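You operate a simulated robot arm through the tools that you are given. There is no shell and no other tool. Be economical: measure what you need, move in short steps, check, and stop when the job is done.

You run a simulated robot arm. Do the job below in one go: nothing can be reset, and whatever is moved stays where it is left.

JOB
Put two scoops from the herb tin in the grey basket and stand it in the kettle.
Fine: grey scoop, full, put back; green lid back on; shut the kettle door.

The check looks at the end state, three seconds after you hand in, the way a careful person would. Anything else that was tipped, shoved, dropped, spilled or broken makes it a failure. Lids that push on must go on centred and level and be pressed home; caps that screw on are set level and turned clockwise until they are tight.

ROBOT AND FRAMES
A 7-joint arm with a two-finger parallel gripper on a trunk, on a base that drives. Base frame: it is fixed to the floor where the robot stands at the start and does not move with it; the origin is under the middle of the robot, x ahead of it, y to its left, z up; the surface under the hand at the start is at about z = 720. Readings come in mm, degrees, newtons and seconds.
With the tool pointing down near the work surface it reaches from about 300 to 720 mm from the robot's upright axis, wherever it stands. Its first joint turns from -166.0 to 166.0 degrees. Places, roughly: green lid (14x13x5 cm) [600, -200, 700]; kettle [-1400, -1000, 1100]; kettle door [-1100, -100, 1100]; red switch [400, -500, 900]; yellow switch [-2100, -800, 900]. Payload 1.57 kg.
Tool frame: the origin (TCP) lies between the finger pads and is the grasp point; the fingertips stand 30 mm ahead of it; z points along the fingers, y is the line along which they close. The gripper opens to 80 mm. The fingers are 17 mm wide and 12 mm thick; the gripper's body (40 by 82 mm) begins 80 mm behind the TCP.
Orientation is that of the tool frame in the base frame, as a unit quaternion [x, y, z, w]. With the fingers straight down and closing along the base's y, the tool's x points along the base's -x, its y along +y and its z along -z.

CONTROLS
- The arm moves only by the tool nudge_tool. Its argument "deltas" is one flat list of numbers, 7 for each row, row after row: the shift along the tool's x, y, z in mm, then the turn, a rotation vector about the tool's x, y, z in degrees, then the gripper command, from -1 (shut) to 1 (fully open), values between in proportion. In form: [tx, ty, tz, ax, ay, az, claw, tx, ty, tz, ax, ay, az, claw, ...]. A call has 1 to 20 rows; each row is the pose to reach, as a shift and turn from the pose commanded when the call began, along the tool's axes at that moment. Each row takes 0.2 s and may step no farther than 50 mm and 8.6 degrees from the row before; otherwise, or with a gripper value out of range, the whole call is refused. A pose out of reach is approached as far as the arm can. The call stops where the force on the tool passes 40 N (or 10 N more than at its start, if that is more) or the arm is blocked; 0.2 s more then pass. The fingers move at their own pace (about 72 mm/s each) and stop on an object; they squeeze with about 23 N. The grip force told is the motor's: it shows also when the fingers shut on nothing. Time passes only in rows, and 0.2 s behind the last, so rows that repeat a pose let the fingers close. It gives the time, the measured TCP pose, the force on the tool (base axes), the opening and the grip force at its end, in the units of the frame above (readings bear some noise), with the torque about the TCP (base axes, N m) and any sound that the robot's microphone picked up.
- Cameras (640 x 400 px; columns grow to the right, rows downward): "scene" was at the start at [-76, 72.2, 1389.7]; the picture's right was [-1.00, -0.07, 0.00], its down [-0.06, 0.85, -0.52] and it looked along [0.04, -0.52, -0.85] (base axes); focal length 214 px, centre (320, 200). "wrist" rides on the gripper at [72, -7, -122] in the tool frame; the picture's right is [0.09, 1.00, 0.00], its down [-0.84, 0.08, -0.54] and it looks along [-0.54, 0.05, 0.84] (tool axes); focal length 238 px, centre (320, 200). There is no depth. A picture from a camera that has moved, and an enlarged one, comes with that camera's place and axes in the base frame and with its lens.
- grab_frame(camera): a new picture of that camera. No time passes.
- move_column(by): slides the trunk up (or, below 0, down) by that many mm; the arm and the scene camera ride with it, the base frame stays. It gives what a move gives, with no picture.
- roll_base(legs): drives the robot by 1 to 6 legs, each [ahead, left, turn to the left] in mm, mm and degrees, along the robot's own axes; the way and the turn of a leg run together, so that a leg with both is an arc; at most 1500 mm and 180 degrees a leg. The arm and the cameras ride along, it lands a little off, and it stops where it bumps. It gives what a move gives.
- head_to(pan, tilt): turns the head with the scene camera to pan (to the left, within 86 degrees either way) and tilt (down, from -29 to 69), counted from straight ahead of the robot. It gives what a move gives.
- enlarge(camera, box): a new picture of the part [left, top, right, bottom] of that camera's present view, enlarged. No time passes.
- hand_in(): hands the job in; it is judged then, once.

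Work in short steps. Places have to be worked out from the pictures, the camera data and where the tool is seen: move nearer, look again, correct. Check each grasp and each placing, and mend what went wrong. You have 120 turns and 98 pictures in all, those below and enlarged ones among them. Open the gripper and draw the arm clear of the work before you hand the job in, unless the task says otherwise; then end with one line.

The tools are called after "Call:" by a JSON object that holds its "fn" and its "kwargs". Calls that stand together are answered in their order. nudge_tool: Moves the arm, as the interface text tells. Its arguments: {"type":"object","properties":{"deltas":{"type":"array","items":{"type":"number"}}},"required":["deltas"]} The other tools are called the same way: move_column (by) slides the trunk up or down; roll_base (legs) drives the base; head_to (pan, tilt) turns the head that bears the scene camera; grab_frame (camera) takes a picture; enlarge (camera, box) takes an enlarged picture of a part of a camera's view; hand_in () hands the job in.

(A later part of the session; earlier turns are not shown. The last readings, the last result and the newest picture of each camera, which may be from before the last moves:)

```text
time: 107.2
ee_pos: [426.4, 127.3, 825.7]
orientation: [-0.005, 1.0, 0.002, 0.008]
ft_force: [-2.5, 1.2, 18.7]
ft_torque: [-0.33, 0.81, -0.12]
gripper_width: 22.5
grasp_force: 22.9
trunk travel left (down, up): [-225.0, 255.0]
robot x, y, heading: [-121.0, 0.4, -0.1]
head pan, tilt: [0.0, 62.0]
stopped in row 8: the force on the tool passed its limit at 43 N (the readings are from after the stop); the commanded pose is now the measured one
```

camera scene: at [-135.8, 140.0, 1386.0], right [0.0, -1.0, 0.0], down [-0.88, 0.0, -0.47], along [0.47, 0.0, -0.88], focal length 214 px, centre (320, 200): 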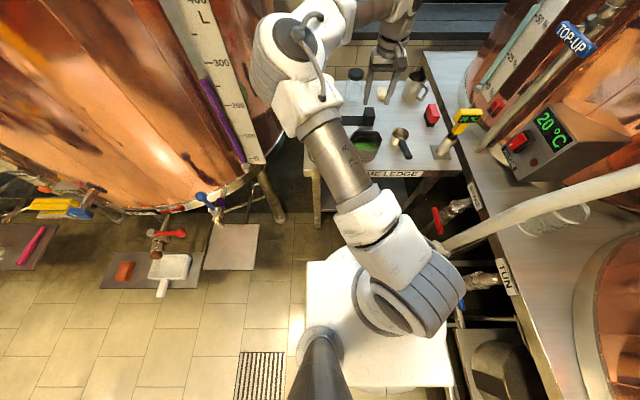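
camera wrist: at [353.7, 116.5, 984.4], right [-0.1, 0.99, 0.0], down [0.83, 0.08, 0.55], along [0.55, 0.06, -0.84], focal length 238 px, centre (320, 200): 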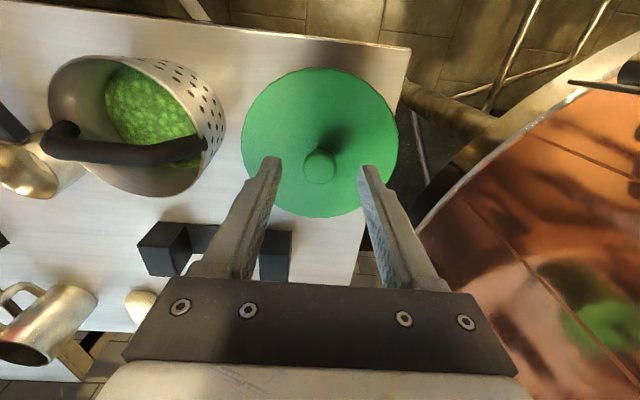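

Force limit reached again. Release and press on the knob top with closed fingers so the push is purely vertical.

Call:
{"fn": "nudge_tool", "kwargs": {"deltas": [0, 0, 0, 0, 0, 0, 0, 0, 0, 0, 0, 0, 0, 0.3, 0, 0, -20, 0, 0, 0, 0.3, 0, 0, -50, 0, 0, 0, 0.3, -3, 0, -50, 0, 0, 0, -1, -3, 0, -50, 0, 0, 0, -1, -3, 0, -50, 0, 0, 0, -1]}}

Call:
{"fn": "nudge_tool", "kwargs": {"deltas": [0, 0, 6, 0, 0, 0, -1, 0, 0, 12, 0, 0, 0, -1, 0, 0, 16, 0, 0, 0, -1, 0, 0, 18, 0, 0, 0, -1, 0, 0, 20, 0, 0, 0, -1, 0, 0, 22, 0, 0, 0, -1, 0, 0, 24, 0, 0, 0, -1, 0, 0, 26, 0, 0, 0, -1, 0, 0, 28, 0, 0, 0, -1]}}

```text
time: 108.8
ee_pos: [429.0, 128.0, 874.2]
orientation: [-0.005, 1.0, 0.002, 0.005]
ft_force: [0.1, 0.4, 0.8]
ft_torque: [-0.03, 0.01, 0.02]
gripper_width: 0.0
grasp_force: 22.0
trunk travel left (down, up): [-225.0, 255.0]
robot x, y, heading: [-121.3, -0.4, 0.1]
head pan, tilt: [0.0, 62.0]
```

```text
time: 110.6
ee_pos: [429.7, 126.2, 853.4]
orientation: [-0.005, 1.0, 0.003, 0.01]
ft_force: [-3.7, 1.3, 18.0]
ft_torque: [0.03, 0.28, 0.01]
gripper_width: 0.0
grasp_force: 21.4
trunk travel left (down, up): [-225.0, 255.0]
robot x, y, heading: [-116.7, 0.0, -0.0]
head pan, tilt: [0.0, 62.0]
stopped in row 8: the force on the tool passed its limit at 43 N (the readings are from after the stop); the commanded pose is now the measured one
```

Pressed with 43 N again. Back off, drive back and tilt the wrist camera to a level side view to verify the lid.

Call:
{"fn": "nudge_tool", "kwargs": {"deltas": [0, 0, -30, 0, 0, 0, 0.3, 0, 0, -55, 0, 0, 0, 0.3]}}

Call:
{"fn": "roll_base", "kwargs": {"legs": [[-140, 0, 0]]}}

Call:
{"fn": "nudge_tool", "kwargs": {"deltas": [0, 0, 8, 0, -8, 0, 0.3, 0, 0, 16, 0, -16, 0, 0.3, 0, 0, 28, 0, -24, 0, 0.3, 0, 0, 40, 0, -32, 0, 0.3, 0, 0, 55, 0, -40, 0, 0.3, 0, 0, 70, 0, -48, 0, 0.3, 0, 0, 90, 0, -54, 0, 0.3, 0, 0, 95, 0, -54, 0, 0.3]}}

Call:
{"fn": "enlarge", "kwargs": {"camera": "wrist", "box": [200, 100, 440, 250]}}

```text
time: 111.2
ee_pos: [430.1, 126.8, 906.0]
orientation: [-0.005, 1.0, 0.003, 0.009]
ft_force: [-0.7, -0.5, 0.0]
ft_torque: [0.01, -0.01, -0.04]
gripper_width: 52.1
grasp_force: 0.1
trunk travel left (down, up): [-225.0, 255.0]
robot x, y, heading: [-117.7, 2.6, 0.0]
head pan, tilt: [0.0, 62.0]
```

```text
time: 112.8
ee_pos: [289.3, 127.3, 904.6]
orientation: [-0.005, 1.0, 0.003, 0.009]
ft_force: [0.5, -0.3, -0.1]
ft_torque: [0.0, -0.01, -0.01]
gripper_width: 51.9
grasp_force: 0.1
trunk travel left (down, up): [-225.0, 255.0]
robot x, y, heading: [-261.3, -0.2, 0.2]
head pan, tilt: [0.0, 62.0]
```

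```text
time: 114.5
ee_pos: [290.1, 126.2, 810.4]
orientation: [-0.004, 0.887, 0.005, 0.463]
ft_force: [-0.6, -0.3, 0.6]
ft_torque: [-0.03, -0.04, 0.0]
gripper_width: 51.5
grasp_force: 0.1
trunk travel left (down, up): [-225.0, 255.0]
robot x, y, heading: [-257.5, -1.7, 0.0]
head pan, tilt: [0.0, 62.0]
```

```text
2.67 times, centred on (320, 175) of wrist
camera zoom: at [150.8, 118.5, 821.4], right [-0.06, 1.0, -0.07], down [0.03, 0.07, 1.0], along [1.0, 0.06, -0.04], focal length 636 px, centre (320, 267)
```

zoom: 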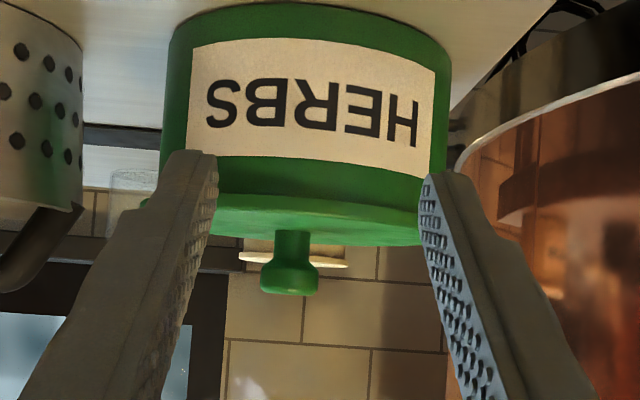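

The lid sits flush and level on the tin. Undo the pitch, retract and raise the arm, and look toward the kettle area.

Call:
{"fn": "nudge_tool", "kwargs": {"deltas": [0, 0, -20, 0, 8, 0, 0.3, 0, 0, -40, 0, 16, 0, 0.3, 0, 0, -70, 0, 24, 0, 0.3, 0, 0, -110, 0, 32, 0, 0.3, 0, 0, -150, 0, 40, 0, 0.3, 0, 0, -190, 0, 48, 0, 0.3, 0, 0, -230, 0, 53.5, 0, 0.3]}}

Call:
{"fn": "head_to", "kwargs": {"pan": -86, "tilt": 25}}

Call:
{"fn": "grab_frame", "kwargs": {"camera": "scene"}}

```text
time: 116.2
ee_pos: [103.6, 123.9, 943.0]
orientation: [-0.005, 1.0, 0.004, 0.013]
ft_force: [-0.1, -0.1, -0.4]
ft_torque: [0.02, 0.01, 0.0]
gripper_width: 52.0
grasp_force: 0.0
trunk travel left (down, up): [-225.0, 255.0]
robot x, y, heading: [-260.4, -0.4, 0.0]
head pan, tilt: [0.0, 62.0]
```

```text
time: 117.8
ee_pos: [103.7, 124.2, 942.8]
orientation: [-0.006, 1.0, 0.003, 0.013]
ft_force: [-0.3, -0.1, -0.3]
ft_torque: [-0.02, -0.03, 0.0]
gripper_width: 52.0
grasp_force: 0.0
trunk travel left (down, up): [-225.0, 255.0]
robot x, y, heading: [-255.6, -1.8, 0.1]
head pan, tilt: [-85.9, 25.0]
```

```text
34 pictures are left
camera scene: at [-333.4, 48.0, 1438.3], right [-1.0, -0.07, 0.0], down [-0.03, 0.42, -0.91], along [0.07, -0.9, -0.42], focal length 214 px, centre (320, 200)
```

scene: 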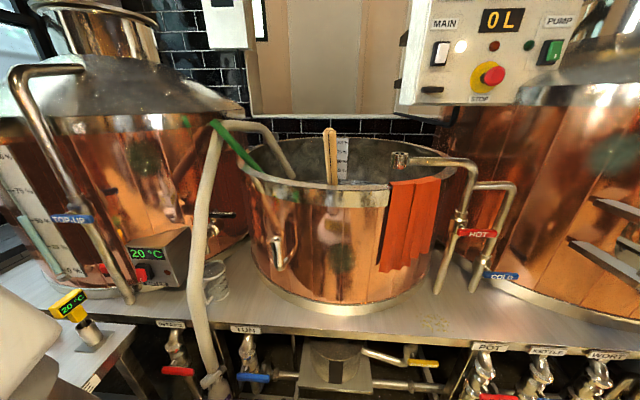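

The kettle is further behind to the right. Check the rear-left side before reversing.

Call:
{"fn": "head_to", "kwargs": {"pan": 86, "tilt": 25}}

Call:
{"fn": "grab_frame", "kwargs": {"camera": "scene"}}

```text
time: 120.3
ee_pos: [104.8, 124.8, 943.0]
orientation: [-0.005, 1.0, 0.003, 0.012]
ft_force: [0.6, -0.1, -0.4]
ft_torque: [0.01, -0.01, -0.01]
gripper_width: 51.9
grasp_force: 0.0
trunk travel left (down, up): [-225.0, 255.0]
robot x, y, heading: [-259.1, 2.0, -0.1]
head pan, tilt: [85.9, 25.0]
```

```text
33 pictures are left
camera scene: at [-333.6, 231.8, 1438.3], right [1.0, -0.07, 0.0], down [-0.03, -0.42, -0.91], along [0.06, 0.9, -0.42], focal length 214 px, centre (320, 200)
```

scene: 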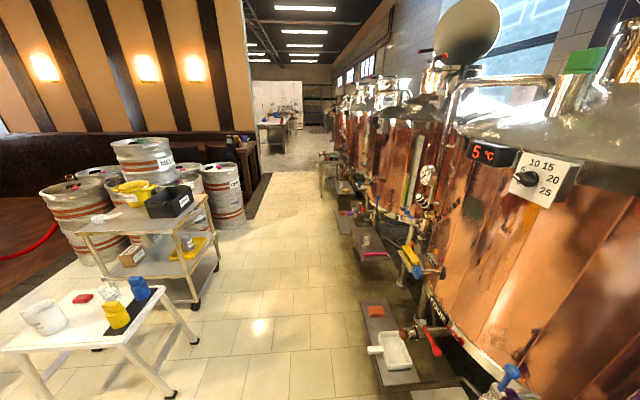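

Rear is clear near y=0. The open door may stick out around x≈-1100, so I reverse only 330 mm and look.

Call:
{"fn": "roll_base", "kwargs": {"legs": [[-330, 0, 0]]}}

Call:
{"fn": "head_to", "kwargs": {"pan": -86, "tilt": 20}}

Call:
{"fn": "grab_frame", "kwargs": {"camera": "scene"}}

```text
time: 123.1
ee_pos: [-225.3, 125.0, 942.4]
orientation: [-0.005, 1.0, 0.002, 0.013]
ft_force: [0.1, 0.0, 0.1]
ft_torque: [0.0, 0.02, 0.02]
gripper_width: 52.0
grasp_force: 0.1
trunk travel left (down, up): [-225.0, 255.0]
robot x, y, heading: [-586.0, 0.5, -0.0]
head pan, tilt: [85.9, 25.0]
```

```text
time: 125.7
ee_pos: [-225.8, 124.1, 943.5]
orientation: [-0.004, 1.0, 0.003, 0.014]
ft_force: [0.1, 0.3, -0.6]
ft_torque: [-0.04, 0.01, -0.01]
gripper_width: 52.0
grasp_force: 0.1
trunk travel left (down, up): [-225.0, 255.0]
robot x, y, heading: [-585.9, -1.9, -0.3]
head pan, tilt: [-85.9, 20.0]
```

```text
32 pictures are left
camera scene: at [-662.9, 46.9, 1446.4], right [-1.0, -0.07, 0.0], down [-0.02, 0.34, -0.94], along [0.07, -0.94, -0.34], focal length 214 px, centre (320, 200)
```

scene: 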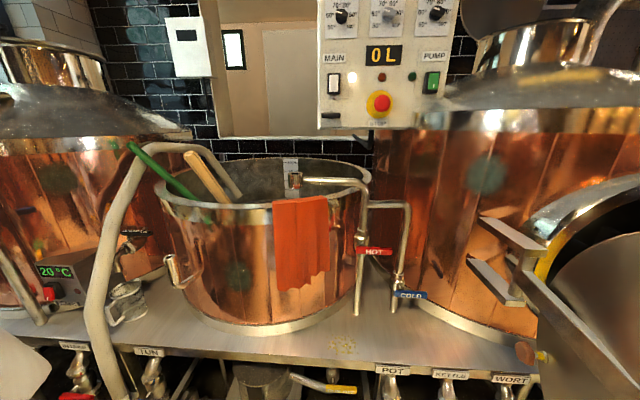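

The open manway door is at the right edge. Turn the base right 40° to see it fully.

Call:
{"fn": "roll_base", "kwargs": {"legs": [[0, 0, -40]]}}

Call:
{"fn": "grab_frame", "kwargs": {"camera": "scene"}}

```text
time: 128.5
ee_pos: [-230.3, -137.7, 943.1]
orientation: [0.336, 0.942, -0.003, 0.013]
ft_force: [0.2, -0.5, 0.8]
ft_torque: [0.03, 0.0, -0.02]
gripper_width: 51.9
grasp_force: 0.0
trunk travel left (down, up): [-225.0, 255.0]
robot x, y, heading: [-588.2, 2.1, -39.7]
head pan, tilt: [-85.9, 20.0]
```

```text
31 pictures are left
camera scene: at [-615.8, 82.9, 1446.4], right [-0.81, 0.58, 0.0], down [0.2, 0.28, -0.94], along [-0.55, -0.76, -0.34], focal length 214 px, centre (320, 200)
```

scene: 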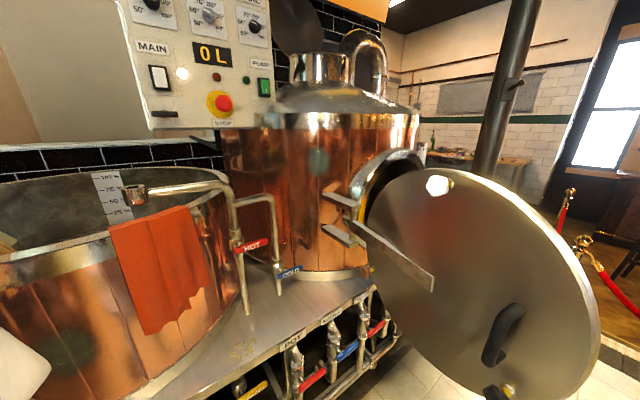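

The kettle has a round side manway with its door swung open toward the aisle, so I want to hold the basket with the tool tilted 45° along the bail. Back to the table first.

Call:
{"fn": "roll_base", "kwargs": {"legs": [[0, 0, 39.8], [400, 0, 0]]}}

Call:
{"fn": "head_to", "kwargs": {"pan": 0, "tilt": 55}}

Call:
{"fn": "nudge_tool", "kwargs": {"deltas": [-8, -5, -5, 0, 0, -8.5, 0.3, -16, -10, -10, 0, 0, -17, 0.3, -24, -15, -15, 0, 0, -25.5, 0.3, -32, -20, -20, 0, 0, -34, 0.3, -40, -25, -25, 0, 0, -42.5, 0.3, -48, -30, -30, 0, 0, -51, 0.3, -56, -35, -35, 0, 0, -59.5, 0.3, -64, -40, -40, 0, 0, -68, 0.3, -72, -45, -45, 0, 0, -76.5, 0.3, -80, -50, -50, 0, 0, -85, 0.3, -90, -55, -55, 0, 0, -90, 0.3]}}

```text
time: 134.1
ee_pos: [177.0, 119.7, 943.8]
orientation: [-0.002, 1.0, 0.003, 0.013]
ft_force: [-1.4, 0.5, 0.6]
ft_torque: [0.0, -0.02, -0.01]
gripper_width: 52.1
grasp_force: 0.1
trunk travel left (down, up): [-225.0, 255.0]
robot x, y, heading: [-186.7, -0.2, -0.4]
head pan, tilt: [-85.9, 20.0]
```

```text
time: 135.7
ee_pos: [175.9, 121.2, 942.3]
orientation: [-0.002, 1.0, 0.002, 0.013]
ft_force: [0.5, 0.0, -0.1]
ft_torque: [-0.04, 0.0, 0.0]
gripper_width: 52.2
grasp_force: 0.1
trunk travel left (down, up): [-225.0, 255.0]
robot x, y, heading: [-189.7, -2.3, -0.1]
head pan, tilt: [0.0, 55.0]
```

```text
time: 138.1
ee_pos: [266.2, 66.0, 999.8]
orientation: [0.709, -0.705, 0.008, -0.01]
ft_force: [0.3, 0.8, 0.0]
ft_torque: [0.0, -0.01, 0.0]
gripper_width: 52.0
grasp_force: 0.0
trunk travel left (down, up): [-225.0, 255.0]
robot x, y, heading: [-183.6, -4.8, -0.2]
head pan, tilt: [0.0, 55.0]
```

Now tilt 45° (pointing −y and down) and move to a pre-grasp pose behind the bail.

Call:
{"fn": "nudge_tool", "kwargs": {"deltas": [0, -20, 0, -0.25, 8, -0.1, 0.3, 0, -40, 0, -0.5, 16, -0.2, 0.3, 0, -60, 0, -0.75, 24, -0.3, 0.3, 5, -85, 5, -1, 32, -0.4, 0.3, 10, -110, 20, -1.2, 40, -0.5, 0.3, 15, -135, 40, -1.38, 45, -0.57, 0.3, 20, -155, 60, -1.38, 45, -0.57, 0.3, 25, -168, 80, -1.38, 45, -0.57, 0.3, 25, -168, 80, -1.38, 45, -0.57, 0.3]}}

Call:
{"fn": "grab_frame", "kwargs": {"camera": "wrist"}}

Call:
{"fn": "grab_frame", "kwargs": {"camera": "scene"}}

```text
time: 140.1
ee_pos: [437.0, 40.9, 924.2]
orientation: [0.656, -0.652, 0.27, 0.267]
ft_force: [0.3, 0.5, 0.5]
ft_torque: [0.0, 0.0, -0.06]
gripper_width: 52.2
grasp_force: 0.0
trunk travel left (down, up): [-225.0, 255.0]
robot x, y, heading: [-190.0, -1.7, -0.4]
head pan, tilt: [0.0, 55.0]
```

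```text
30 pictures are left
camera wrist: at [443.4, 76.9, 1061.7], right [-1.0, -0.07, 0.06], down [-0.08, 0.98, -0.2], along [-0.05, -0.21, -0.98], focal length 238 px, centre (320, 200)
```

wrist: 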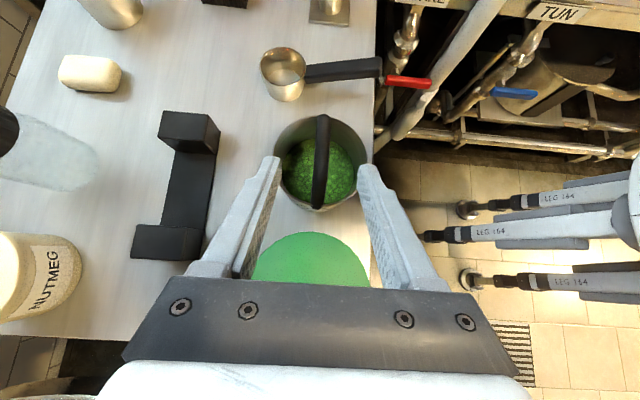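

```text
29 pictures are left
camera scene: at [-194.5, 138.6, 1394.3], right [-0.01, -1.0, 0.0], down [-0.82, 0.0, -0.57], along [0.57, 0.0, -0.82], focal length 214 px, centre (320, 200)
```

scene: 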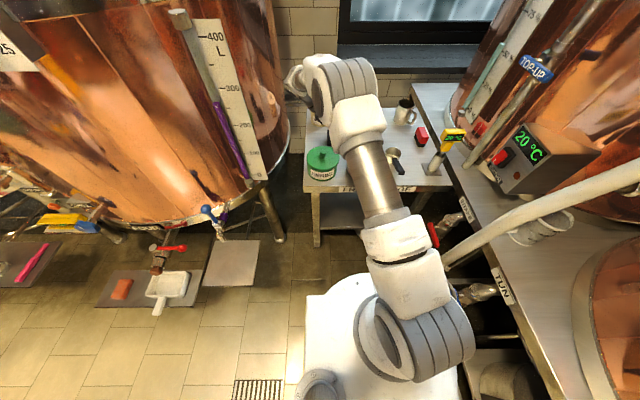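

Bail bar is centred at x≈433.5. Advance along the 45° line to grip the bar at (433.5,−28,830).

Call:
{"fn": "nudge_tool", "kwargs": {"deltas": [-6, 3.5, 30, 0, 0, 0, 0.3, -12, 3.5, 65, 0, 0, 0, 0.3, -17.7, 3.5, 95, 0, 0, 0, 0.3, -17.7, 3.5, 115, 0, 0, 0, 0.3]}}

Call:
{"fn": "grab_frame", "kwargs": {"camera": "wrist"}}

```text
time: 141.1
ee_pos: [432.7, -26.7, 830.4]
orientation: [0.655, -0.653, 0.27, 0.268]
ft_force: [-0.2, -0.2, 0.8]
ft_torque: [0.01, 0.0, 0.02]
gripper_width: 52.0
grasp_force: 0.0
trunk travel left (down, up): [-225.0, 255.0]
robot x, y, heading: [-187.1, -3.0, -0.3]
head pan, tilt: [0.0, 55.0]
```

```text
28 pictures are left
camera wrist: at [439.8, 7.9, 967.2], right [-1.0, -0.07, 0.06], down [-0.08, 0.98, -0.2], along [-0.05, -0.21, -0.98], focal length 238 px, centre (320, 200)
```

wrist: 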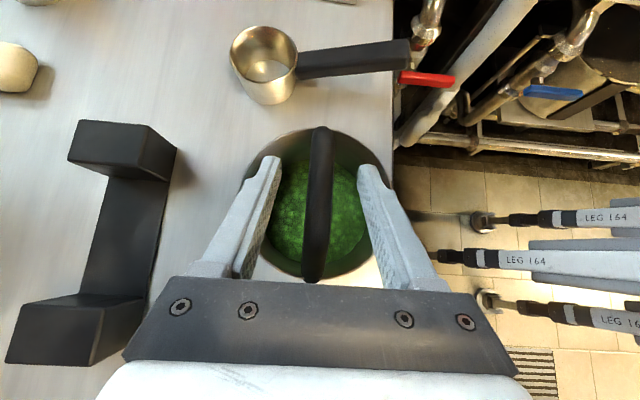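

Bar is between the fingers. Close, and lift slowly straight up.

Call:
{"fn": "nudge_tool", "kwargs": {"deltas": [0, 0, 0, 0, 0, 0, -1, 0, 0, 0, 0, 0, 0, -1, 0, 0, 0, 0, 0, 0, -1, 3.5, 0, -3.5, 0, 0, 0, -1, 10, 0, -10, 0, 0, 0, -1, 20, 0, -20, 0, 0, 0, -1, 35, 0, -35, 0, 0, 0, -1, 50, 0, -50, 0, 0, 0, -1]}}

Call:
{"fn": "grab_frame", "kwargs": {"camera": "wrist"}}

```text
time: 142.9
ee_pos: [433.0, -26.2, 900.3]
orientation: [0.655, -0.653, 0.269, 0.268]
ft_force: [-0.3, -0.1, -2.4]
ft_torque: [-0.01, -0.01, -0.02]
gripper_width: 17.7
grasp_force: 23.6
trunk travel left (down, up): [-225.0, 255.0]
robot x, y, heading: [-185.2, -0.5, -0.3]
head pan, tilt: [0.0, 55.0]
```

```text
27 pictures are left
camera wrist: at [439.8, 8.4, 1038.1], right [-1.0, -0.07, 0.06], down [-0.08, 0.98, -0.2], along [-0.05, -0.21, -0.98], focal length 238 px, centre (320, 200)
```

wrist: 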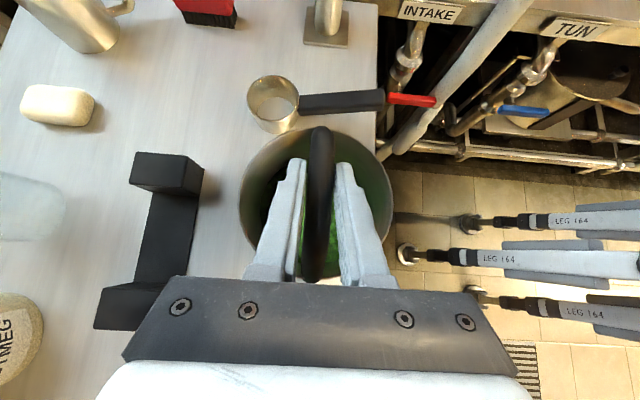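

Basket held (2.4 N, 17.7 mm bar). Raise and retract the arm for driving.

Call:
{"fn": "nudge_tool", "kwargs": {"deltas": [25, 0, -25, 0, 0, 0, -1, 50, 0, -50, 0, 0, 0, -1, 70, 20, -70, 0, 0, 0, -1, 80, 50, -80, 0, 0, 0, -1, 80, 80, -80, 0, 0, 0, -1, 80, 110, -80, 0, 0, 0, -1, 80, 140, -80, 0, 0, 0, -1, 80, 170, -80, 0, 0, 0, -1, 80, 200, -80, 0, 0, 0, -1, 80, 220, -80, 0, 0, 0, -1]}}

Call:
{"fn": "roll_base", "kwargs": {"legs": [[-430, 0, 0], [0, 0, 90]]}}

Call:
{"fn": "head_to", "kwargs": {"pan": 60, "tilt": 35}}

Call:
{"fn": "grab_frame", "kwargs": {"camera": "scene"}}

```text
time: 145.1
ee_pos: [211.7, -28.1, 1015.4]
orientation: [0.655, -0.653, 0.269, 0.268]
ft_force: [0.5, -0.3, -2.1]
ft_torque: [-0.02, -0.01, 0.0]
gripper_width: 17.8
grasp_force: 22.7
trunk travel left (down, up): [-225.0, 255.0]
robot x, y, heading: [-189.4, 0.1, -0.4]
head pan, tilt: [0.0, 55.0]
```

```text
time: 153.7
ee_pos: [-595.3, 400.9, 1014.1]
orientation: [0.925, 0.013, 0.38, -0.005]
ft_force: [-0.2, 0.9, -2.6]
ft_torque: [-0.03, 0.01, -0.01]
gripper_width: 17.7
grasp_force: 23.5
trunk travel left (down, up): [-225.0, 255.0]
robot x, y, heading: [-610.3, -1.6, 90.9]
head pan, tilt: [0.0, 55.0]
```

```text
time: 155.0
ee_pos: [-595.8, 400.3, 1014.4]
orientation: [0.925, 0.013, 0.38, -0.006]
ft_force: [0.5, 0.5, -2.2]
ft_torque: [0.01, 0.0, 0.02]
gripper_width: 17.7
grasp_force: 22.9
trunk travel left (down, up): [-225.0, 255.0]
robot x, y, heading: [-611.1, 2.0, 91.0]
head pan, tilt: [60.0, 35.0]
```

```text
26 pictures are left
camera scene: at [-829.1, -39.1, 1422.5], right [0.49, 0.87, 0.0], down [0.5, -0.28, -0.82], along [-0.72, 0.4, -0.57], focal length 214 px, centre (320, 200)
```

scene: 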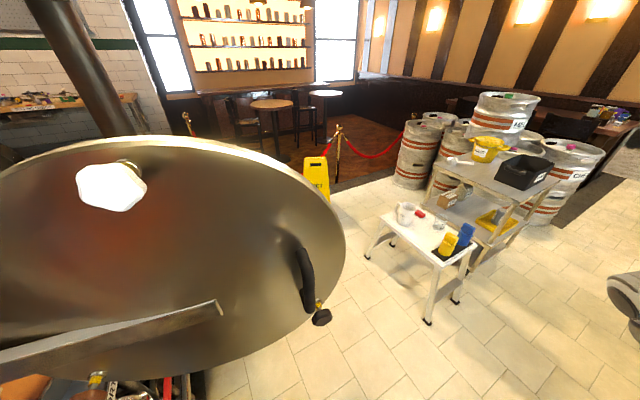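

Corridor between door tip (y≈180) and the white table (y≈880) is visible. I drive ahead to y≈490, then strafe left to x≈-1450, and turn to face the kettle (turning left, away from the door).

Call:
{"fn": "roll_base", "kwargs": {"legs": [[490, 0, 0], [0, 840, 0]]}}

Call:
{"fn": "roll_base", "kwargs": {"legs": [[0, 0, 90], [0, 0, 89]]}}

Call:
{"fn": "head_to", "kwargs": {"pan": 10, "tilt": 25}}

Call:
{"fn": "grab_frame", "kwargs": {"camera": "scene"}}

```text
time: 165.0
ee_pos: [-1443.9, 882.0, 1014.9]
orientation: [0.925, 0.007, 0.38, -0.004]
ft_force: [-0.5, -0.4, -2.7]
ft_torque: [-0.04, 0.04, -0.01]
gripper_width: 18.0
grasp_force: 22.9
trunk travel left (down, up): [-225.0, 255.0]
robot x, y, heading: [-1464.6, 486.7, 90.5]
head pan, tilt: [60.0, 35.0]
```

```text
time: 175.6
ee_pos: [-1495.7, 81.7, 1014.7]
orientation: [0.003, 0.925, 0.001, -0.38]
ft_force: [0.2, -0.9, -2.5]
ft_torque: [0.04, -0.01, 0.04]
gripper_width: 17.8
grasp_force: 23.3
trunk travel left (down, up): [-225.0, 255.0]
robot x, y, heading: [-1466.4, 485.3, -91.1]
head pan, tilt: [60.0, 35.0]
```

```text
time: 176.8
ee_pos: [-1496.0, 83.0, 1014.9]
orientation: [0.004, 0.925, 0.001, -0.38]
ft_force: [-0.7, -0.7, -2.1]
ft_torque: [0.01, -0.02, -0.01]
gripper_width: 17.8
grasp_force: 23.3
trunk travel left (down, up): [-225.0, 255.0]
robot x, y, heading: [-1464.4, 479.9, -91.1]
head pan, tilt: [10.0, 25.0]
```

```text
25 pictures are left
camera scene: at [-1310.5, 468.5, 1438.3], right [-0.99, -0.16, 0.0], down [-0.07, 0.42, -0.91], along [0.14, -0.89, -0.42], focal length 214 px, centre (320, 200)
```

scene: 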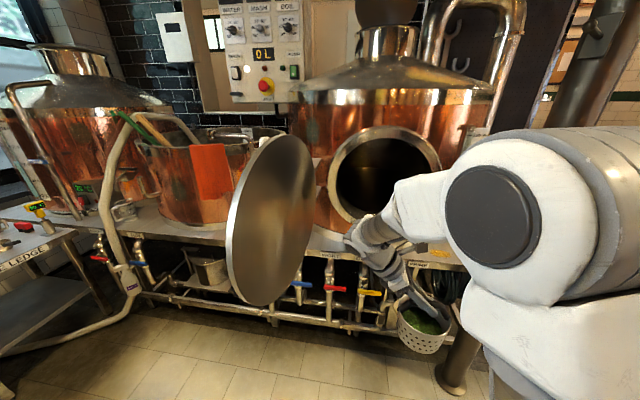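

The manway opening is centred ≈(-1455,-380,1155), inner radius ≈200. Now yaw the tool 90° so it points into the kettle, extending and raising at the same time.

Call:
{"fn": "nudge_tool", "kwargs": {"deltas": [6, -8, -6, 5.7, 0, -5.7, -1, 12, -16, -12, 11.4, 0, -11.4, -1, 18, -24, -18, 17.1, 0, -17.1, -1, 24, -32, -24, 22.8, 0, -22.8, -1, 30, -40, -30, 28.5, 0, -28.5, -1, 36, -48, -36, 34.2, 0, -34.2, -1, 42, -56, -42, 39.9, 0, -39.9, -1, 48, -64, -48, 45.6, 0, -45.6, -1, 50, -72, -50, 51.3, 0, -51.3, -1, 50, -80, -50, 57, 0, -57, -1, 50, -90, -50, 62.7, 0, -62.7, -1, 50, -95, -50, 63.6, 0, -63.6, -1]}}

Call:
{"fn": "grab_frame", "kwargs": {"camera": "scene"}}

```text
time: 179.4
ee_pos: [-1495.9, -13.8, 1083.7]
orientation: [-0.651, 0.656, -0.27, -0.271]
ft_force: [1.5, -0.7, -2.7]
ft_torque: [0.02, 0.03, -0.08]
gripper_width: 17.6
grasp_force: 23.0
trunk travel left (down, up): [-225.0, 255.0]
robot x, y, heading: [-1468.3, 481.3, -90.8]
head pan, tilt: [10.0, 25.0]
```

```text
24 pictures are left
camera scene: at [-1308.1, 467.9, 1438.0], right [-0.99, -0.16, 0.0], down [-0.07, 0.42, -0.91], along [0.14, -0.89, -0.42], focal length 214 px, centre (320, 200)
```

scene: 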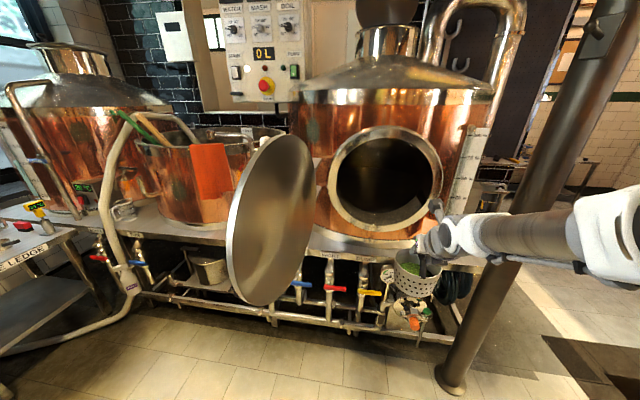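

Enlarge the opening to see the inside.

Call:
{"fn": "enlarge", "kwargs": {"camera": "scene", "box": [310, 115, 470, 255]}}

```text
2.86 times, centred on (390, 185) of scene
camera zoom: at [-1308.1, 467.9, 1438.0], right [-0.99, -0.16, 0.0], down [-0.07, 0.42, -0.91], along [0.14, -0.89, -0.42], focal length 613 px, centre (120, 243)
```

zoom: 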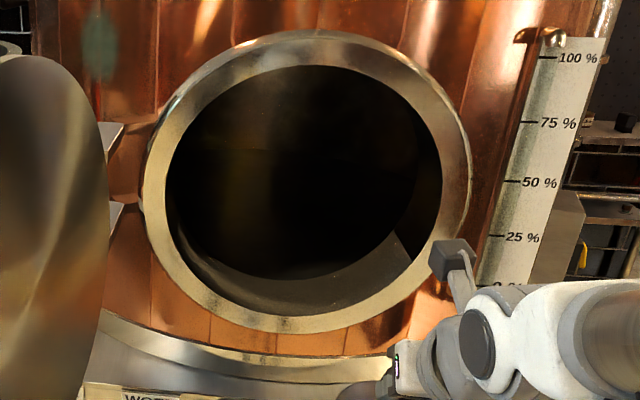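

A short neck, with the kettle's floor lower/dark beyond. Extend the arm to align with the opening, drive 150 mm closer and look inside again.

Call:
{"fn": "nudge_tool", "kwargs": {"deltas": [20, -9, 13, 0, 0, 0, -1, 40, -18, 26, 0, 0, 0, -1, 60, -28, 38, 0, 0, 0, -1, 80, -37, 51, 0, 0, 0, -1, 100, -46, 63.6, 0, 0, 0, -1]}}

Call:
{"fn": "roll_base", "kwargs": {"legs": [[150, 0, 0]]}}

Call:
{"fn": "enlarge", "kwargs": {"camera": "scene", "box": [320, 110, 560, 300]}}

```text
time: 180.6
ee_pos: [-1451.8, -128.4, 1110.5]
orientation: [-0.649, 0.658, -0.27, -0.271]
ft_force: [1.0, -0.3, -2.6]
ft_torque: [0.01, 0.02, -0.01]
gripper_width: 17.8
grasp_force: 23.4
trunk travel left (down, up): [-225.0, 255.0]
robot x, y, heading: [-1462.8, 483.4, -91.2]
head pan, tilt: [10.0, 25.0]
```

```text
time: 182.2
ee_pos: [-1456.3, -279.4, 1111.3]
orientation: [-0.649, 0.657, -0.271, -0.271]
ft_force: [-0.3, 0.5, -1.8]
ft_torque: [0.0, 0.05, 0.01]
gripper_width: 17.8
grasp_force: 23.3
trunk travel left (down, up): [-225.0, 255.0]
robot x, y, heading: [-1469.0, 331.9, -90.9]
head pan, tilt: [10.0, 25.0]
```

```text
2.11 times, centred on (440, 205) of scene
camera zoom: at [-1313.3, 317.5, 1438.3], right [-0.99, -0.15, 0.0], down [-0.07, 0.42, -0.91], along [0.14, -0.9, -0.42], focal length 452 px, centre (67, 190)
```

zoom: 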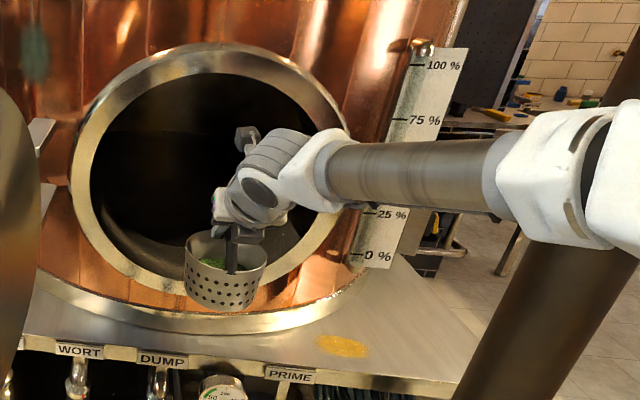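

Elbow sticks out right because the reach is short; I extend the arm (190 mm farther) through the opening so it straightens, keeping the robot back.

Call:
{"fn": "nudge_tool", "kwargs": {"deltas": [14, 0, 14, 0, 0, 0, -1, 35, 0, 35, 0, 0, 0, -1, 57, 0, 57, 0, 0, 0, -1, 80, 0, 80, 0, 0, 0, -1, 100, 0, 100, 0, 0, 0, -1]}}

Call:
{"fn": "enlarge", "kwargs": {"camera": "scene", "box": [320, 110, 560, 300]}}

```text
time: 183.4
ee_pos: [-1456.9, -419.9, 1111.5]
orientation: [-0.649, 0.657, -0.271, -0.27]
ft_force: [1.0, 0.6, -2.5]
ft_torque: [0.02, 0.0, 0.02]
gripper_width: 17.7
grasp_force: 23.3
trunk travel left (down, up): [-225.0, 255.0]
robot x, y, heading: [-1471.2, 334.6, -91.2]
head pan, tilt: [10.0, 25.0]
```

```text
2.11 times, centred on (440, 205) of scene
camera zoom: at [-1313.3, 317.5, 1438.3], right [-0.99, -0.15, 0.0], down [-0.07, 0.42, -0.91], along [0.14, -0.9, -0.42], focal length 452 px, centre (67, 190)
```

zoom: 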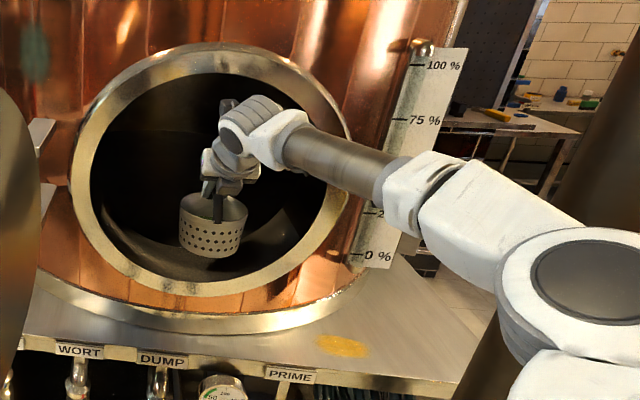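

Arm is straighter now and basket is at the neck. Wrist camera view to see the neck and floor inside.

Call:
{"fn": "grab_frame", "kwargs": {"camera": "wrist"}}

```text
20 pictures are left
camera wrist: at [-1450.8, -385.3, 1247.9], right [-1.0, -0.05, 0.06], down [-0.07, 0.98, -0.21], along [-0.05, -0.21, -0.98], focal length 238 px, centre (320, 200)
```

wrist: 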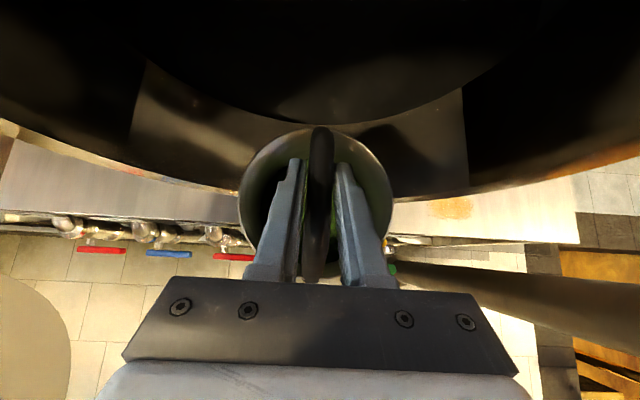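

Enlarge the inner region.

Call:
{"fn": "enlarge", "kwargs": {"camera": "wrist", "box": [80, 0, 560, 200]}}

```text
1.33 times, centred on (320, 100) of wrist
camera zoom: at [-1450.8, -385.3, 1247.9], right [-1.0, -0.05, 0.06], down [-0.07, 0.98, -0.21], along [-0.05, -0.21, -0.98], focal length 318 px, centre (320, 333)
```

zoom: 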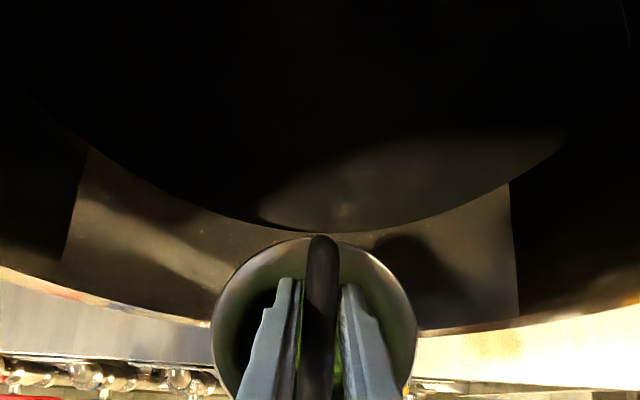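

The neck floor spans y≈-409…-570 at z≈920, then the kettle's inner floor. I lower to z≈1055 for top clearance, shift +20 mm in x, then drive 115 mm in and check.

Call:
{"fn": "nudge_tool", "kwargs": {"deltas": [-13, -7, 13, 0, 0, 0, -1, -26, -14, 26, 0, 0, 0, -1, -39, -20, 39, 0, 0, 0, -1]}}

Call:
{"fn": "roll_base", "kwargs": {"legs": [[115, 0, 0]]}}

Call:
{"fn": "grab_frame", "kwargs": {"camera": "scene"}}

```text
time: 184.2
ee_pos: [-1438.1, -420.2, 1056.4]
orientation: [-0.649, 0.657, -0.271, -0.27]
ft_force: [0.0, 0.8, -2.3]
ft_torque: [0.0, -0.01, 0.01]
gripper_width: 17.9
grasp_force: 22.9
trunk travel left (down, up): [-225.0, 255.0]
robot x, y, heading: [-1467.3, 330.7, -91.3]
head pan, tilt: [10.0, 25.0]
```

```text
time: 185.6
ee_pos: [-1439.0, -534.1, 1056.3]
orientation: [-0.649, 0.657, -0.271, -0.271]
ft_force: [0.1, -0.2, -2.5]
ft_torque: [0.0, -0.01, -0.01]
gripper_width: 17.9
grasp_force: 23.0
trunk travel left (down, up): [-225.0, 255.0]
robot x, y, heading: [-1469.1, 215.2, -91.0]
head pan, tilt: [10.0, 25.0]
```

```text
18 pictures are left
camera scene: at [-1315.5, 203.4, 1438.3], right [-0.99, -0.15, 0.0], down [-0.07, 0.42, -0.91], along [0.14, -0.9, -0.42], focal length 214 px, centre (320, 200)
```

scene: 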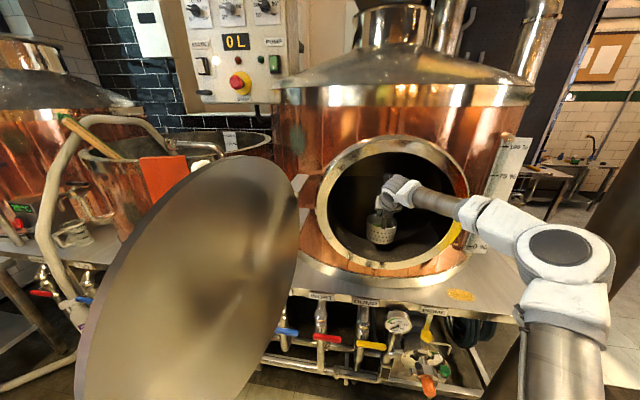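

Clear so far. Enlarge the opening for clearance and floor.

Call:
{"fn": "enlarge", "kwargs": {"camera": "scene", "box": [310, 125, 480, 280]}}

```text
2.58 times, centred on (395, 202) of scene
camera zoom: at [-1315.5, 203.4, 1438.3], right [-0.99, -0.15, 0.0], down [-0.07, 0.42, -0.91], along [0.14, -0.9, -0.42], focal length 554 px, centre (126, 194)
```

zoom: 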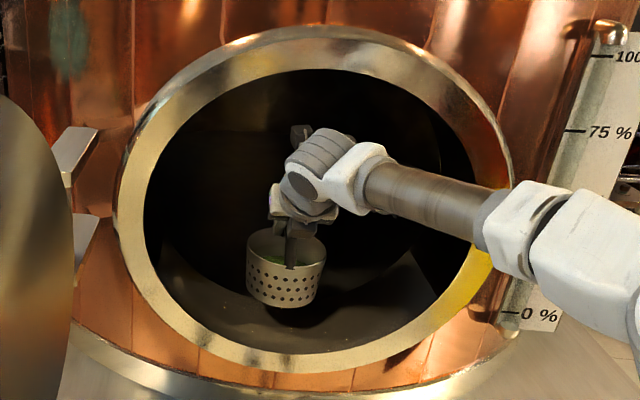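

The forearm crosses the right ring edge obliquely; extending the arm instead of driving straightens it. Extend 70 mm.

Call:
{"fn": "nudge_tool", "kwargs": {"deltas": [12, -3, 12, 0, 0, 0, -1, 25, -6, 25, 0, 0, 0, -1, 37, -10, 37, 0, 0, 0, -1, 49.5, -12, 49.5, 0, 0, 0, -1]}}

Call:
{"fn": "enlarge", "kwargs": {"camera": "scene", "box": [310, 125, 480, 280]}}

```text
time: 186.6
ee_pos: [-1429.4, -605.2, 1055.8]
orientation: [-0.65, 0.657, -0.271, -0.27]
ft_force: [-0.1, 0.2, -2.5]
ft_torque: [0.0, 0.0, 0.05]
gripper_width: 17.9
grasp_force: 22.8
trunk travel left (down, up): [-225.0, 255.0]
robot x, y, heading: [-1470.6, 214.5, -90.9]
head pan, tilt: [10.0, 25.0]
```

```text
2.58 times, centred on (395, 202) of scene
camera zoom: at [-1315.5, 203.4, 1438.3], right [-0.99, -0.15, 0.0], down [-0.07, 0.42, -0.91], along [0.14, -0.9, -0.42], focal length 554 px, centre (126, 194)
```

zoom: 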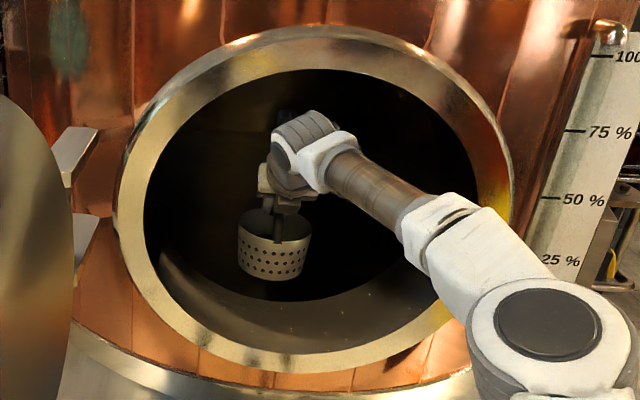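

Now the forearm is well inside the opening. Drive 85 mm ahead so the basket is fully beyond the neck.

Call:
{"fn": "roll_base", "kwargs": {"legs": [[85, 0, 0]]}}

Call:
{"fn": "enlarge", "kwargs": {"camera": "scene", "box": [310, 125, 480, 280]}}

```text
time: 187.8
ee_pos: [-1430.5, -689.2, 1056.5]
orientation: [-0.649, 0.658, -0.27, -0.27]
ft_force: [0.9, 0.2, -2.1]
ft_torque: [0.07, -0.04, -0.02]
gripper_width: 17.6
grasp_force: 22.7
trunk travel left (down, up): [-225.0, 255.0]
robot x, y, heading: [-1472.0, 132.0, -91.4]
head pan, tilt: [10.0, 25.0]
```

```text
2.58 times, centred on (395, 202) of scene
camera zoom: at [-1317.1, 118.8, 1438.3], right [-0.99, -0.15, 0.0], down [-0.07, 0.42, -0.91], along [0.14, -0.9, -0.42], focal length 554 px, centre (126, 194)
```

zoom: 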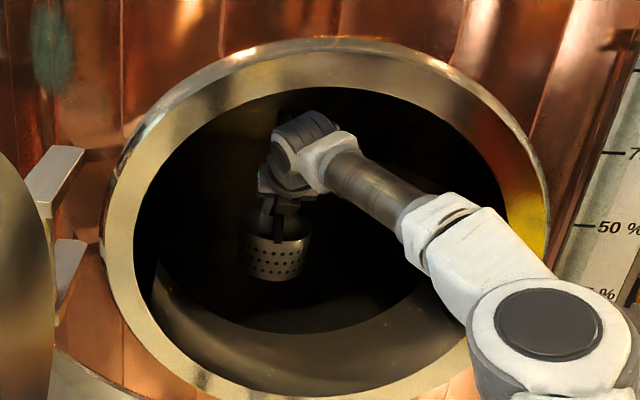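

Lower the basket vertically in small steps, watching the force.

Call:
{"fn": "nudge_tool", "kwargs": {"deltas": [-4, 0, 4, 0, 0, 0, -1, -8, 0, 8, 0, 0, 0, -1, -12, 0, 12, 0, 0, 0, -1, -16, 0, 16, 0, 0, 0, -1, -20, 0, 20, 0, 0, 0, -1, -23, 0, 23, 0, 0, 0, -1]}}

Call:
{"fn": "nudge_tool", "kwargs": {"deltas": [-3, 0, 3, 0, 0, 0, -1, -6, 0, 6, 0, 0, 0, -1, -9, 0, 9, 0, 0, 0, -1, -12, 0, 12, 0, 0, 0, -1, -15, 0, 15, 0, 0, 0, -1]}}

```text
time: 189.2
ee_pos: [-1430.8, -689.6, 1023.1]
orientation: [-0.649, 0.658, -0.27, -0.27]
ft_force: [0.7, 0.1, -2.9]
ft_torque: [0.01, 0.0, 0.01]
gripper_width: 17.6
grasp_force: 23.1
trunk travel left (down, up): [-225.0, 255.0]
robot x, y, heading: [-1475.6, 134.6, -91.3]
head pan, tilt: [10.0, 25.0]
```

```text
time: 190.4
ee_pos: [-1429.8, -689.7, 1000.9]
orientation: [-0.648, 0.658, -0.27, -0.271]
ft_force: [0.3, -0.6, -2.9]
ft_torque: [0.02, 0.01, 0.02]
gripper_width: 17.9
grasp_force: 22.9
trunk travel left (down, up): [-225.0, 255.0]
robot x, y, heading: [-1471.1, 128.8, -90.9]
head pan, tilt: [10.0, 25.0]
```

Bottom is now ≈z 892 with no contact; look again before going lower.

Call:
{"fn": "enlarge", "kwargs": {"camera": "scene", "box": [330, 145, 450, 275]}}

Call:
{"fn": "grab_frame", "kwargs": {"camera": "wrist"}}

```text
3.08 times, centred on (390, 210) of scene
camera zoom: at [-1317.1, 118.7, 1438.3], right [-0.99, -0.15, 0.0], down [-0.07, 0.42, -0.91], along [0.14, -0.9, -0.42], focal length 660 px, centre (105, 169)
```

zoom: 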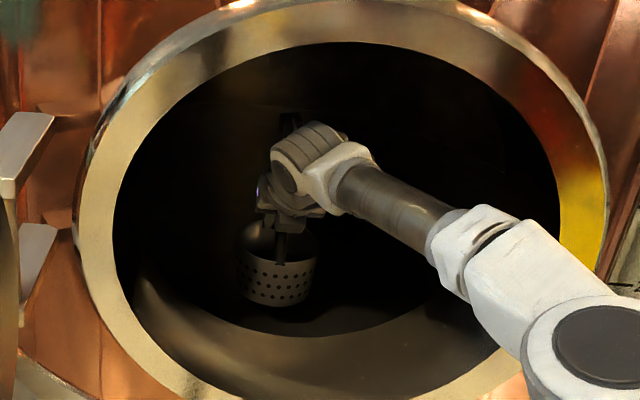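

```text
13 pictures are left
camera wrist: at [-1423.3, -654.3, 1137.8], right [-1.0, -0.05, 0.06], down [-0.07, 0.98, -0.21], along [-0.05, -0.21, -0.98], focal length 238 px, centre (320, 200)
```

wrist: 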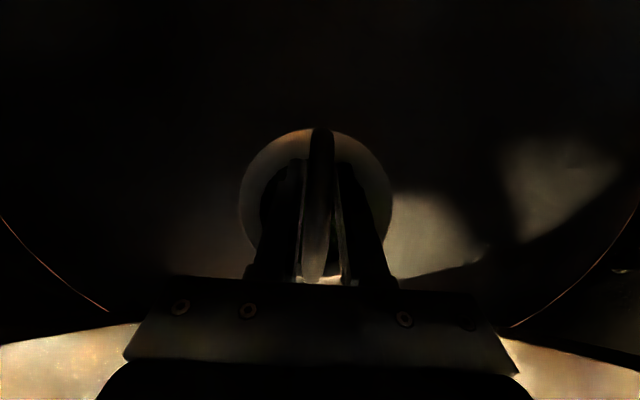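

Continue lowering.

Call:
{"fn": "nudge_tool", "kwargs": {"deltas": [-2.8, 0, 2.8, 0, 0, 0, -1, -5.6, 0, 5.6, 0, 0, 0, -1, -8.4, 0, 8.4, 0, 0, 0, -1, -11.2, 0, 11.2, 0, 0, 0, -1, -14, 0, 14, 0, 0, 0, -1, -16.8, 0, 16.8, 0, 0, 0, -1, -19.6, 0, 19.6, 0, 0, 0, -1, -22.4, 0, 22.4, 0, 0, 0, -1]}}

Call:
{"fn": "nudge_tool", "kwargs": {"deltas": [-2.8, 0, 2.8, 0, 0, 0, -1, -5.6, 0, 5.6, 0, 0, 0, -1, -8.4, 0, 8.4, 0, 0, 0, -1, -11.2, 0, 11.2, 0, 0, 0, -1, -14, 0, 14, 0, 0, 0, -1, -16.8, 0, 16.8, 0, 0, 0, -1]}}

```text
time: 192.2
ee_pos: [-1429.4, -689.3, 969.3]
orientation: [-0.649, 0.657, -0.271, -0.271]
ft_force: [-1.1, -0.8, -3.1]
ft_torque: [-0.03, 0.01, 0.0]
gripper_width: 17.9
grasp_force: 22.9
trunk travel left (down, up): [-225.0, 255.0]
robot x, y, heading: [-1476.0, 135.1, -91.3]
head pan, tilt: [10.0, 25.0]
```

```text
time: 193.6
ee_pos: [-1430.2, -689.9, 950.2]
orientation: [-0.648, 0.656, -0.273, -0.273]
ft_force: [1.3, -1.7, 11.7]
ft_torque: [0.38, 0.12, -0.07]
gripper_width: 17.8
grasp_force: 23.2
trunk travel left (down, up): [-225.0, 255.0]
robot x, y, heading: [-1471.4, 135.1, -90.9]
head pan, tilt: [10.0, 25.0]
```

Contact at 12–14 N: basket is on the kettle floor. Ease up 3 mm, open the fingers.

Call:
{"fn": "nudge_tool", "kwargs": {"deltas": [1.5, 0, -1.5, 0, 0, 0, -1, 2.3, 0, -2.3, 0, 0, 0, -1]}}

Call:
{"fn": "nudge_tool", "kwargs": {"deltas": [0, 0, 0, 0, 0, 0, -0.3, 0, 0, 0, 0, 0, 0, 0, 0, 0, 0, 0, 0, 0, 0.3, 0, 0, 0, 0, 0, 0, 0.3]}}

Call:
{"fn": "grab_frame", "kwargs": {"camera": "wrist"}}

```text
time: 194.2
ee_pos: [-1429.6, -689.6, 950.2]
orientation: [-0.649, 0.658, -0.271, -0.271]
ft_force: [2.6, -2.9, 7.6]
ft_torque: [-0.58, 0.02, 0.14]
gripper_width: 18.0
grasp_force: 23.0
trunk travel left (down, up): [-225.0, 255.0]
robot x, y, heading: [-1469.6, 133.1, -90.9]
head pan, tilt: [10.0, 25.0]
```

```text
time: 195.2
ee_pos: [-1429.8, -689.2, 949.3]
orientation: [-0.649, 0.657, -0.271, -0.27]
ft_force: [0.5, 0.3, 0.4]
ft_torque: [-0.01, -0.02, -0.03]
gripper_width: 52.2
grasp_force: 0.1
trunk travel left (down, up): [-225.0, 255.0]
robot x, y, heading: [-1472.8, 131.6, -91.0]
head pan, tilt: [10.0, 25.0]
```

```text
12 pictures are left
camera wrist: at [-1422.8, -653.7, 1085.9], right [-1.0, -0.05, 0.06], down [-0.07, 0.98, -0.21], along [-0.05, -0.21, -0.98], focal length 238 px, centre (320, 200)
```

wrist: 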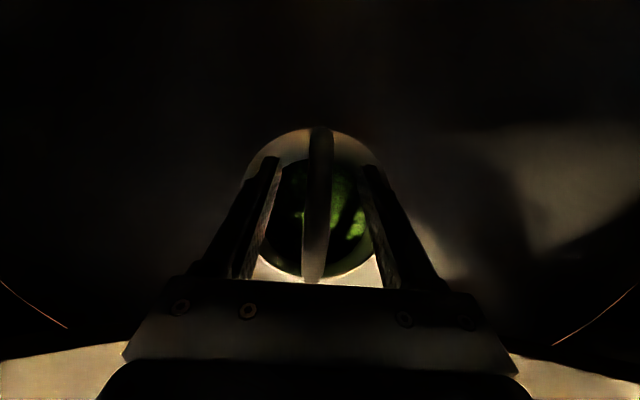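

Released; basket stands upright with the bail free. Withdraw along the tool axis and view.

Call:
{"fn": "nudge_tool", "kwargs": {"deltas": [0, 0, -20, 0, 0, 0, 0.3, 0, 0, -45, 0, 0, 0, 0.3, 0, 0, -75, 0, 0, 0, 0.3, 0, 0, -105, 0, 0, 0, 0.3, 0, 0, -130, 0, 0, 0, 0.3]}}

Call:
{"fn": "roll_base", "kwargs": {"legs": [[-330, 0, 0]]}}

Call:
{"fn": "grab_frame", "kwargs": {"camera": "scene"}}

```text
time: 196.4
ee_pos: [-1430.2, -596.9, 1041.1]
orientation: [-0.649, 0.657, -0.271, -0.27]
ft_force: [-0.6, 0.0, 1.0]
ft_torque: [-0.02, -0.01, -0.01]
gripper_width: 51.8
grasp_force: 0.0
trunk travel left (down, up): [-225.0, 255.0]
robot x, y, heading: [-1472.2, 130.8, -91.3]
head pan, tilt: [10.0, 25.0]
```

```text
time: 199.1
ee_pos: [-1423.2, -270.8, 1041.0]
orientation: [-0.649, 0.657, -0.271, -0.271]
ft_force: [-0.1, 0.7, 0.2]
ft_torque: [-0.01, 0.01, -0.03]
gripper_width: 51.8
grasp_force: 0.2
trunk travel left (down, up): [-225.0, 255.0]
robot x, y, heading: [-1464.5, 456.7, -91.1]
head pan, tilt: [10.0, 25.0]
```

```text
11 pictures are left
camera scene: at [-1310.9, 445.7, 1438.3], right [-0.99, -0.16, 0.0], down [-0.07, 0.42, -0.91], along [0.14, -0.9, -0.42], focal length 214 px, centre (320, 200)
```

scene: 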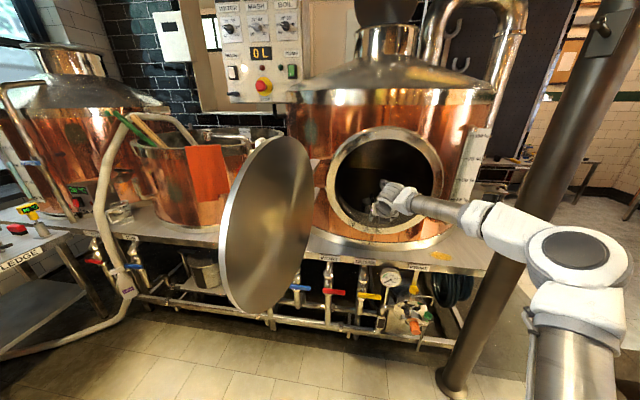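

Basket delivered. To close the door I'll straddle its free edge with open fingers and swing it. First retract the arm, strafe away (−x) and turn left to face the door edge.

Call:
{"fn": "nudge_tool", "kwargs": {"deltas": [-11, 0, -31, 0, 0, 0, 0.5, -22, 0, -62, 0, 0, 0, 1, -34, 0, -93, 0, 0, 0, 1, -46, 0, -124, 0, 0, 0, 1, -57, 0, -155, 0, 0, 0, 1]}}

Call:
{"fn": "roll_base", "kwargs": {"legs": [[0, -290, 0], [0, 0, 50]]}}

Call:
{"fn": "head_to", "kwargs": {"pan": 5, "tilt": 25}}

Call:
{"fn": "grab_frame", "kwargs": {"camera": "scene"}}

```text
time: 200.3
ee_pos: [-1421.5, -120.9, 1111.1]
orientation: [-0.649, 0.658, -0.27, -0.271]
ft_force: [-0.3, 0.0, -0.6]
ft_torque: [-0.01, 0.02, -0.01]
gripper_width: 80.3
grasp_force: 0.1
trunk travel left (down, up): [-225.0, 255.0]
robot x, y, heading: [-1462.2, 458.9, -91.1]
head pan, tilt: [10.0, 25.0]
```

```text
time: 206.0
ee_pos: [-1284.3, 121.6, 1111.6]
orientation: [0.864, -0.326, 0.36, 0.132]
ft_force: [0.5, -0.6, -0.7]
ft_torque: [-0.01, 0.0, 0.0]
gripper_width: 80.0
grasp_force: 0.1
trunk travel left (down, up): [-225.0, 255.0]
robot x, y, heading: [-1752.6, 463.1, -41.8]
head pan, tilt: [10.0, 25.0]
```

```text
time: 206.7
ee_pos: [-1283.7, 121.8, 1110.7]
orientation: [0.865, -0.326, 0.359, 0.132]
ft_force: [-0.3, 0.2, -0.4]
ft_torque: [0.02, 0.01, 0.01]
gripper_width: 80.0
grasp_force: 0.0
trunk travel left (down, up): [-225.0, 255.0]
robot x, y, heading: [-1755.4, 464.2, -41.5]
head pan, tilt: [5.0, 25.0]
```

```text
10 pictures are left
camera scene: at [-1647.9, 567.5, 1438.3], right [-0.6, -0.8, 0.0], down [-0.34, 0.25, -0.91], along [0.73, -0.54, -0.42], focal length 214 px, centre (320, 200)
```

scene: 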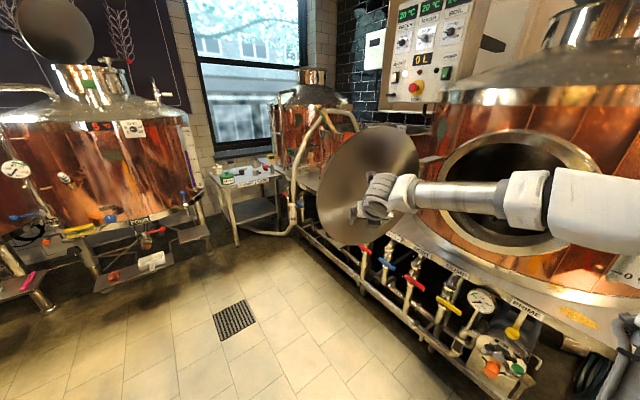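

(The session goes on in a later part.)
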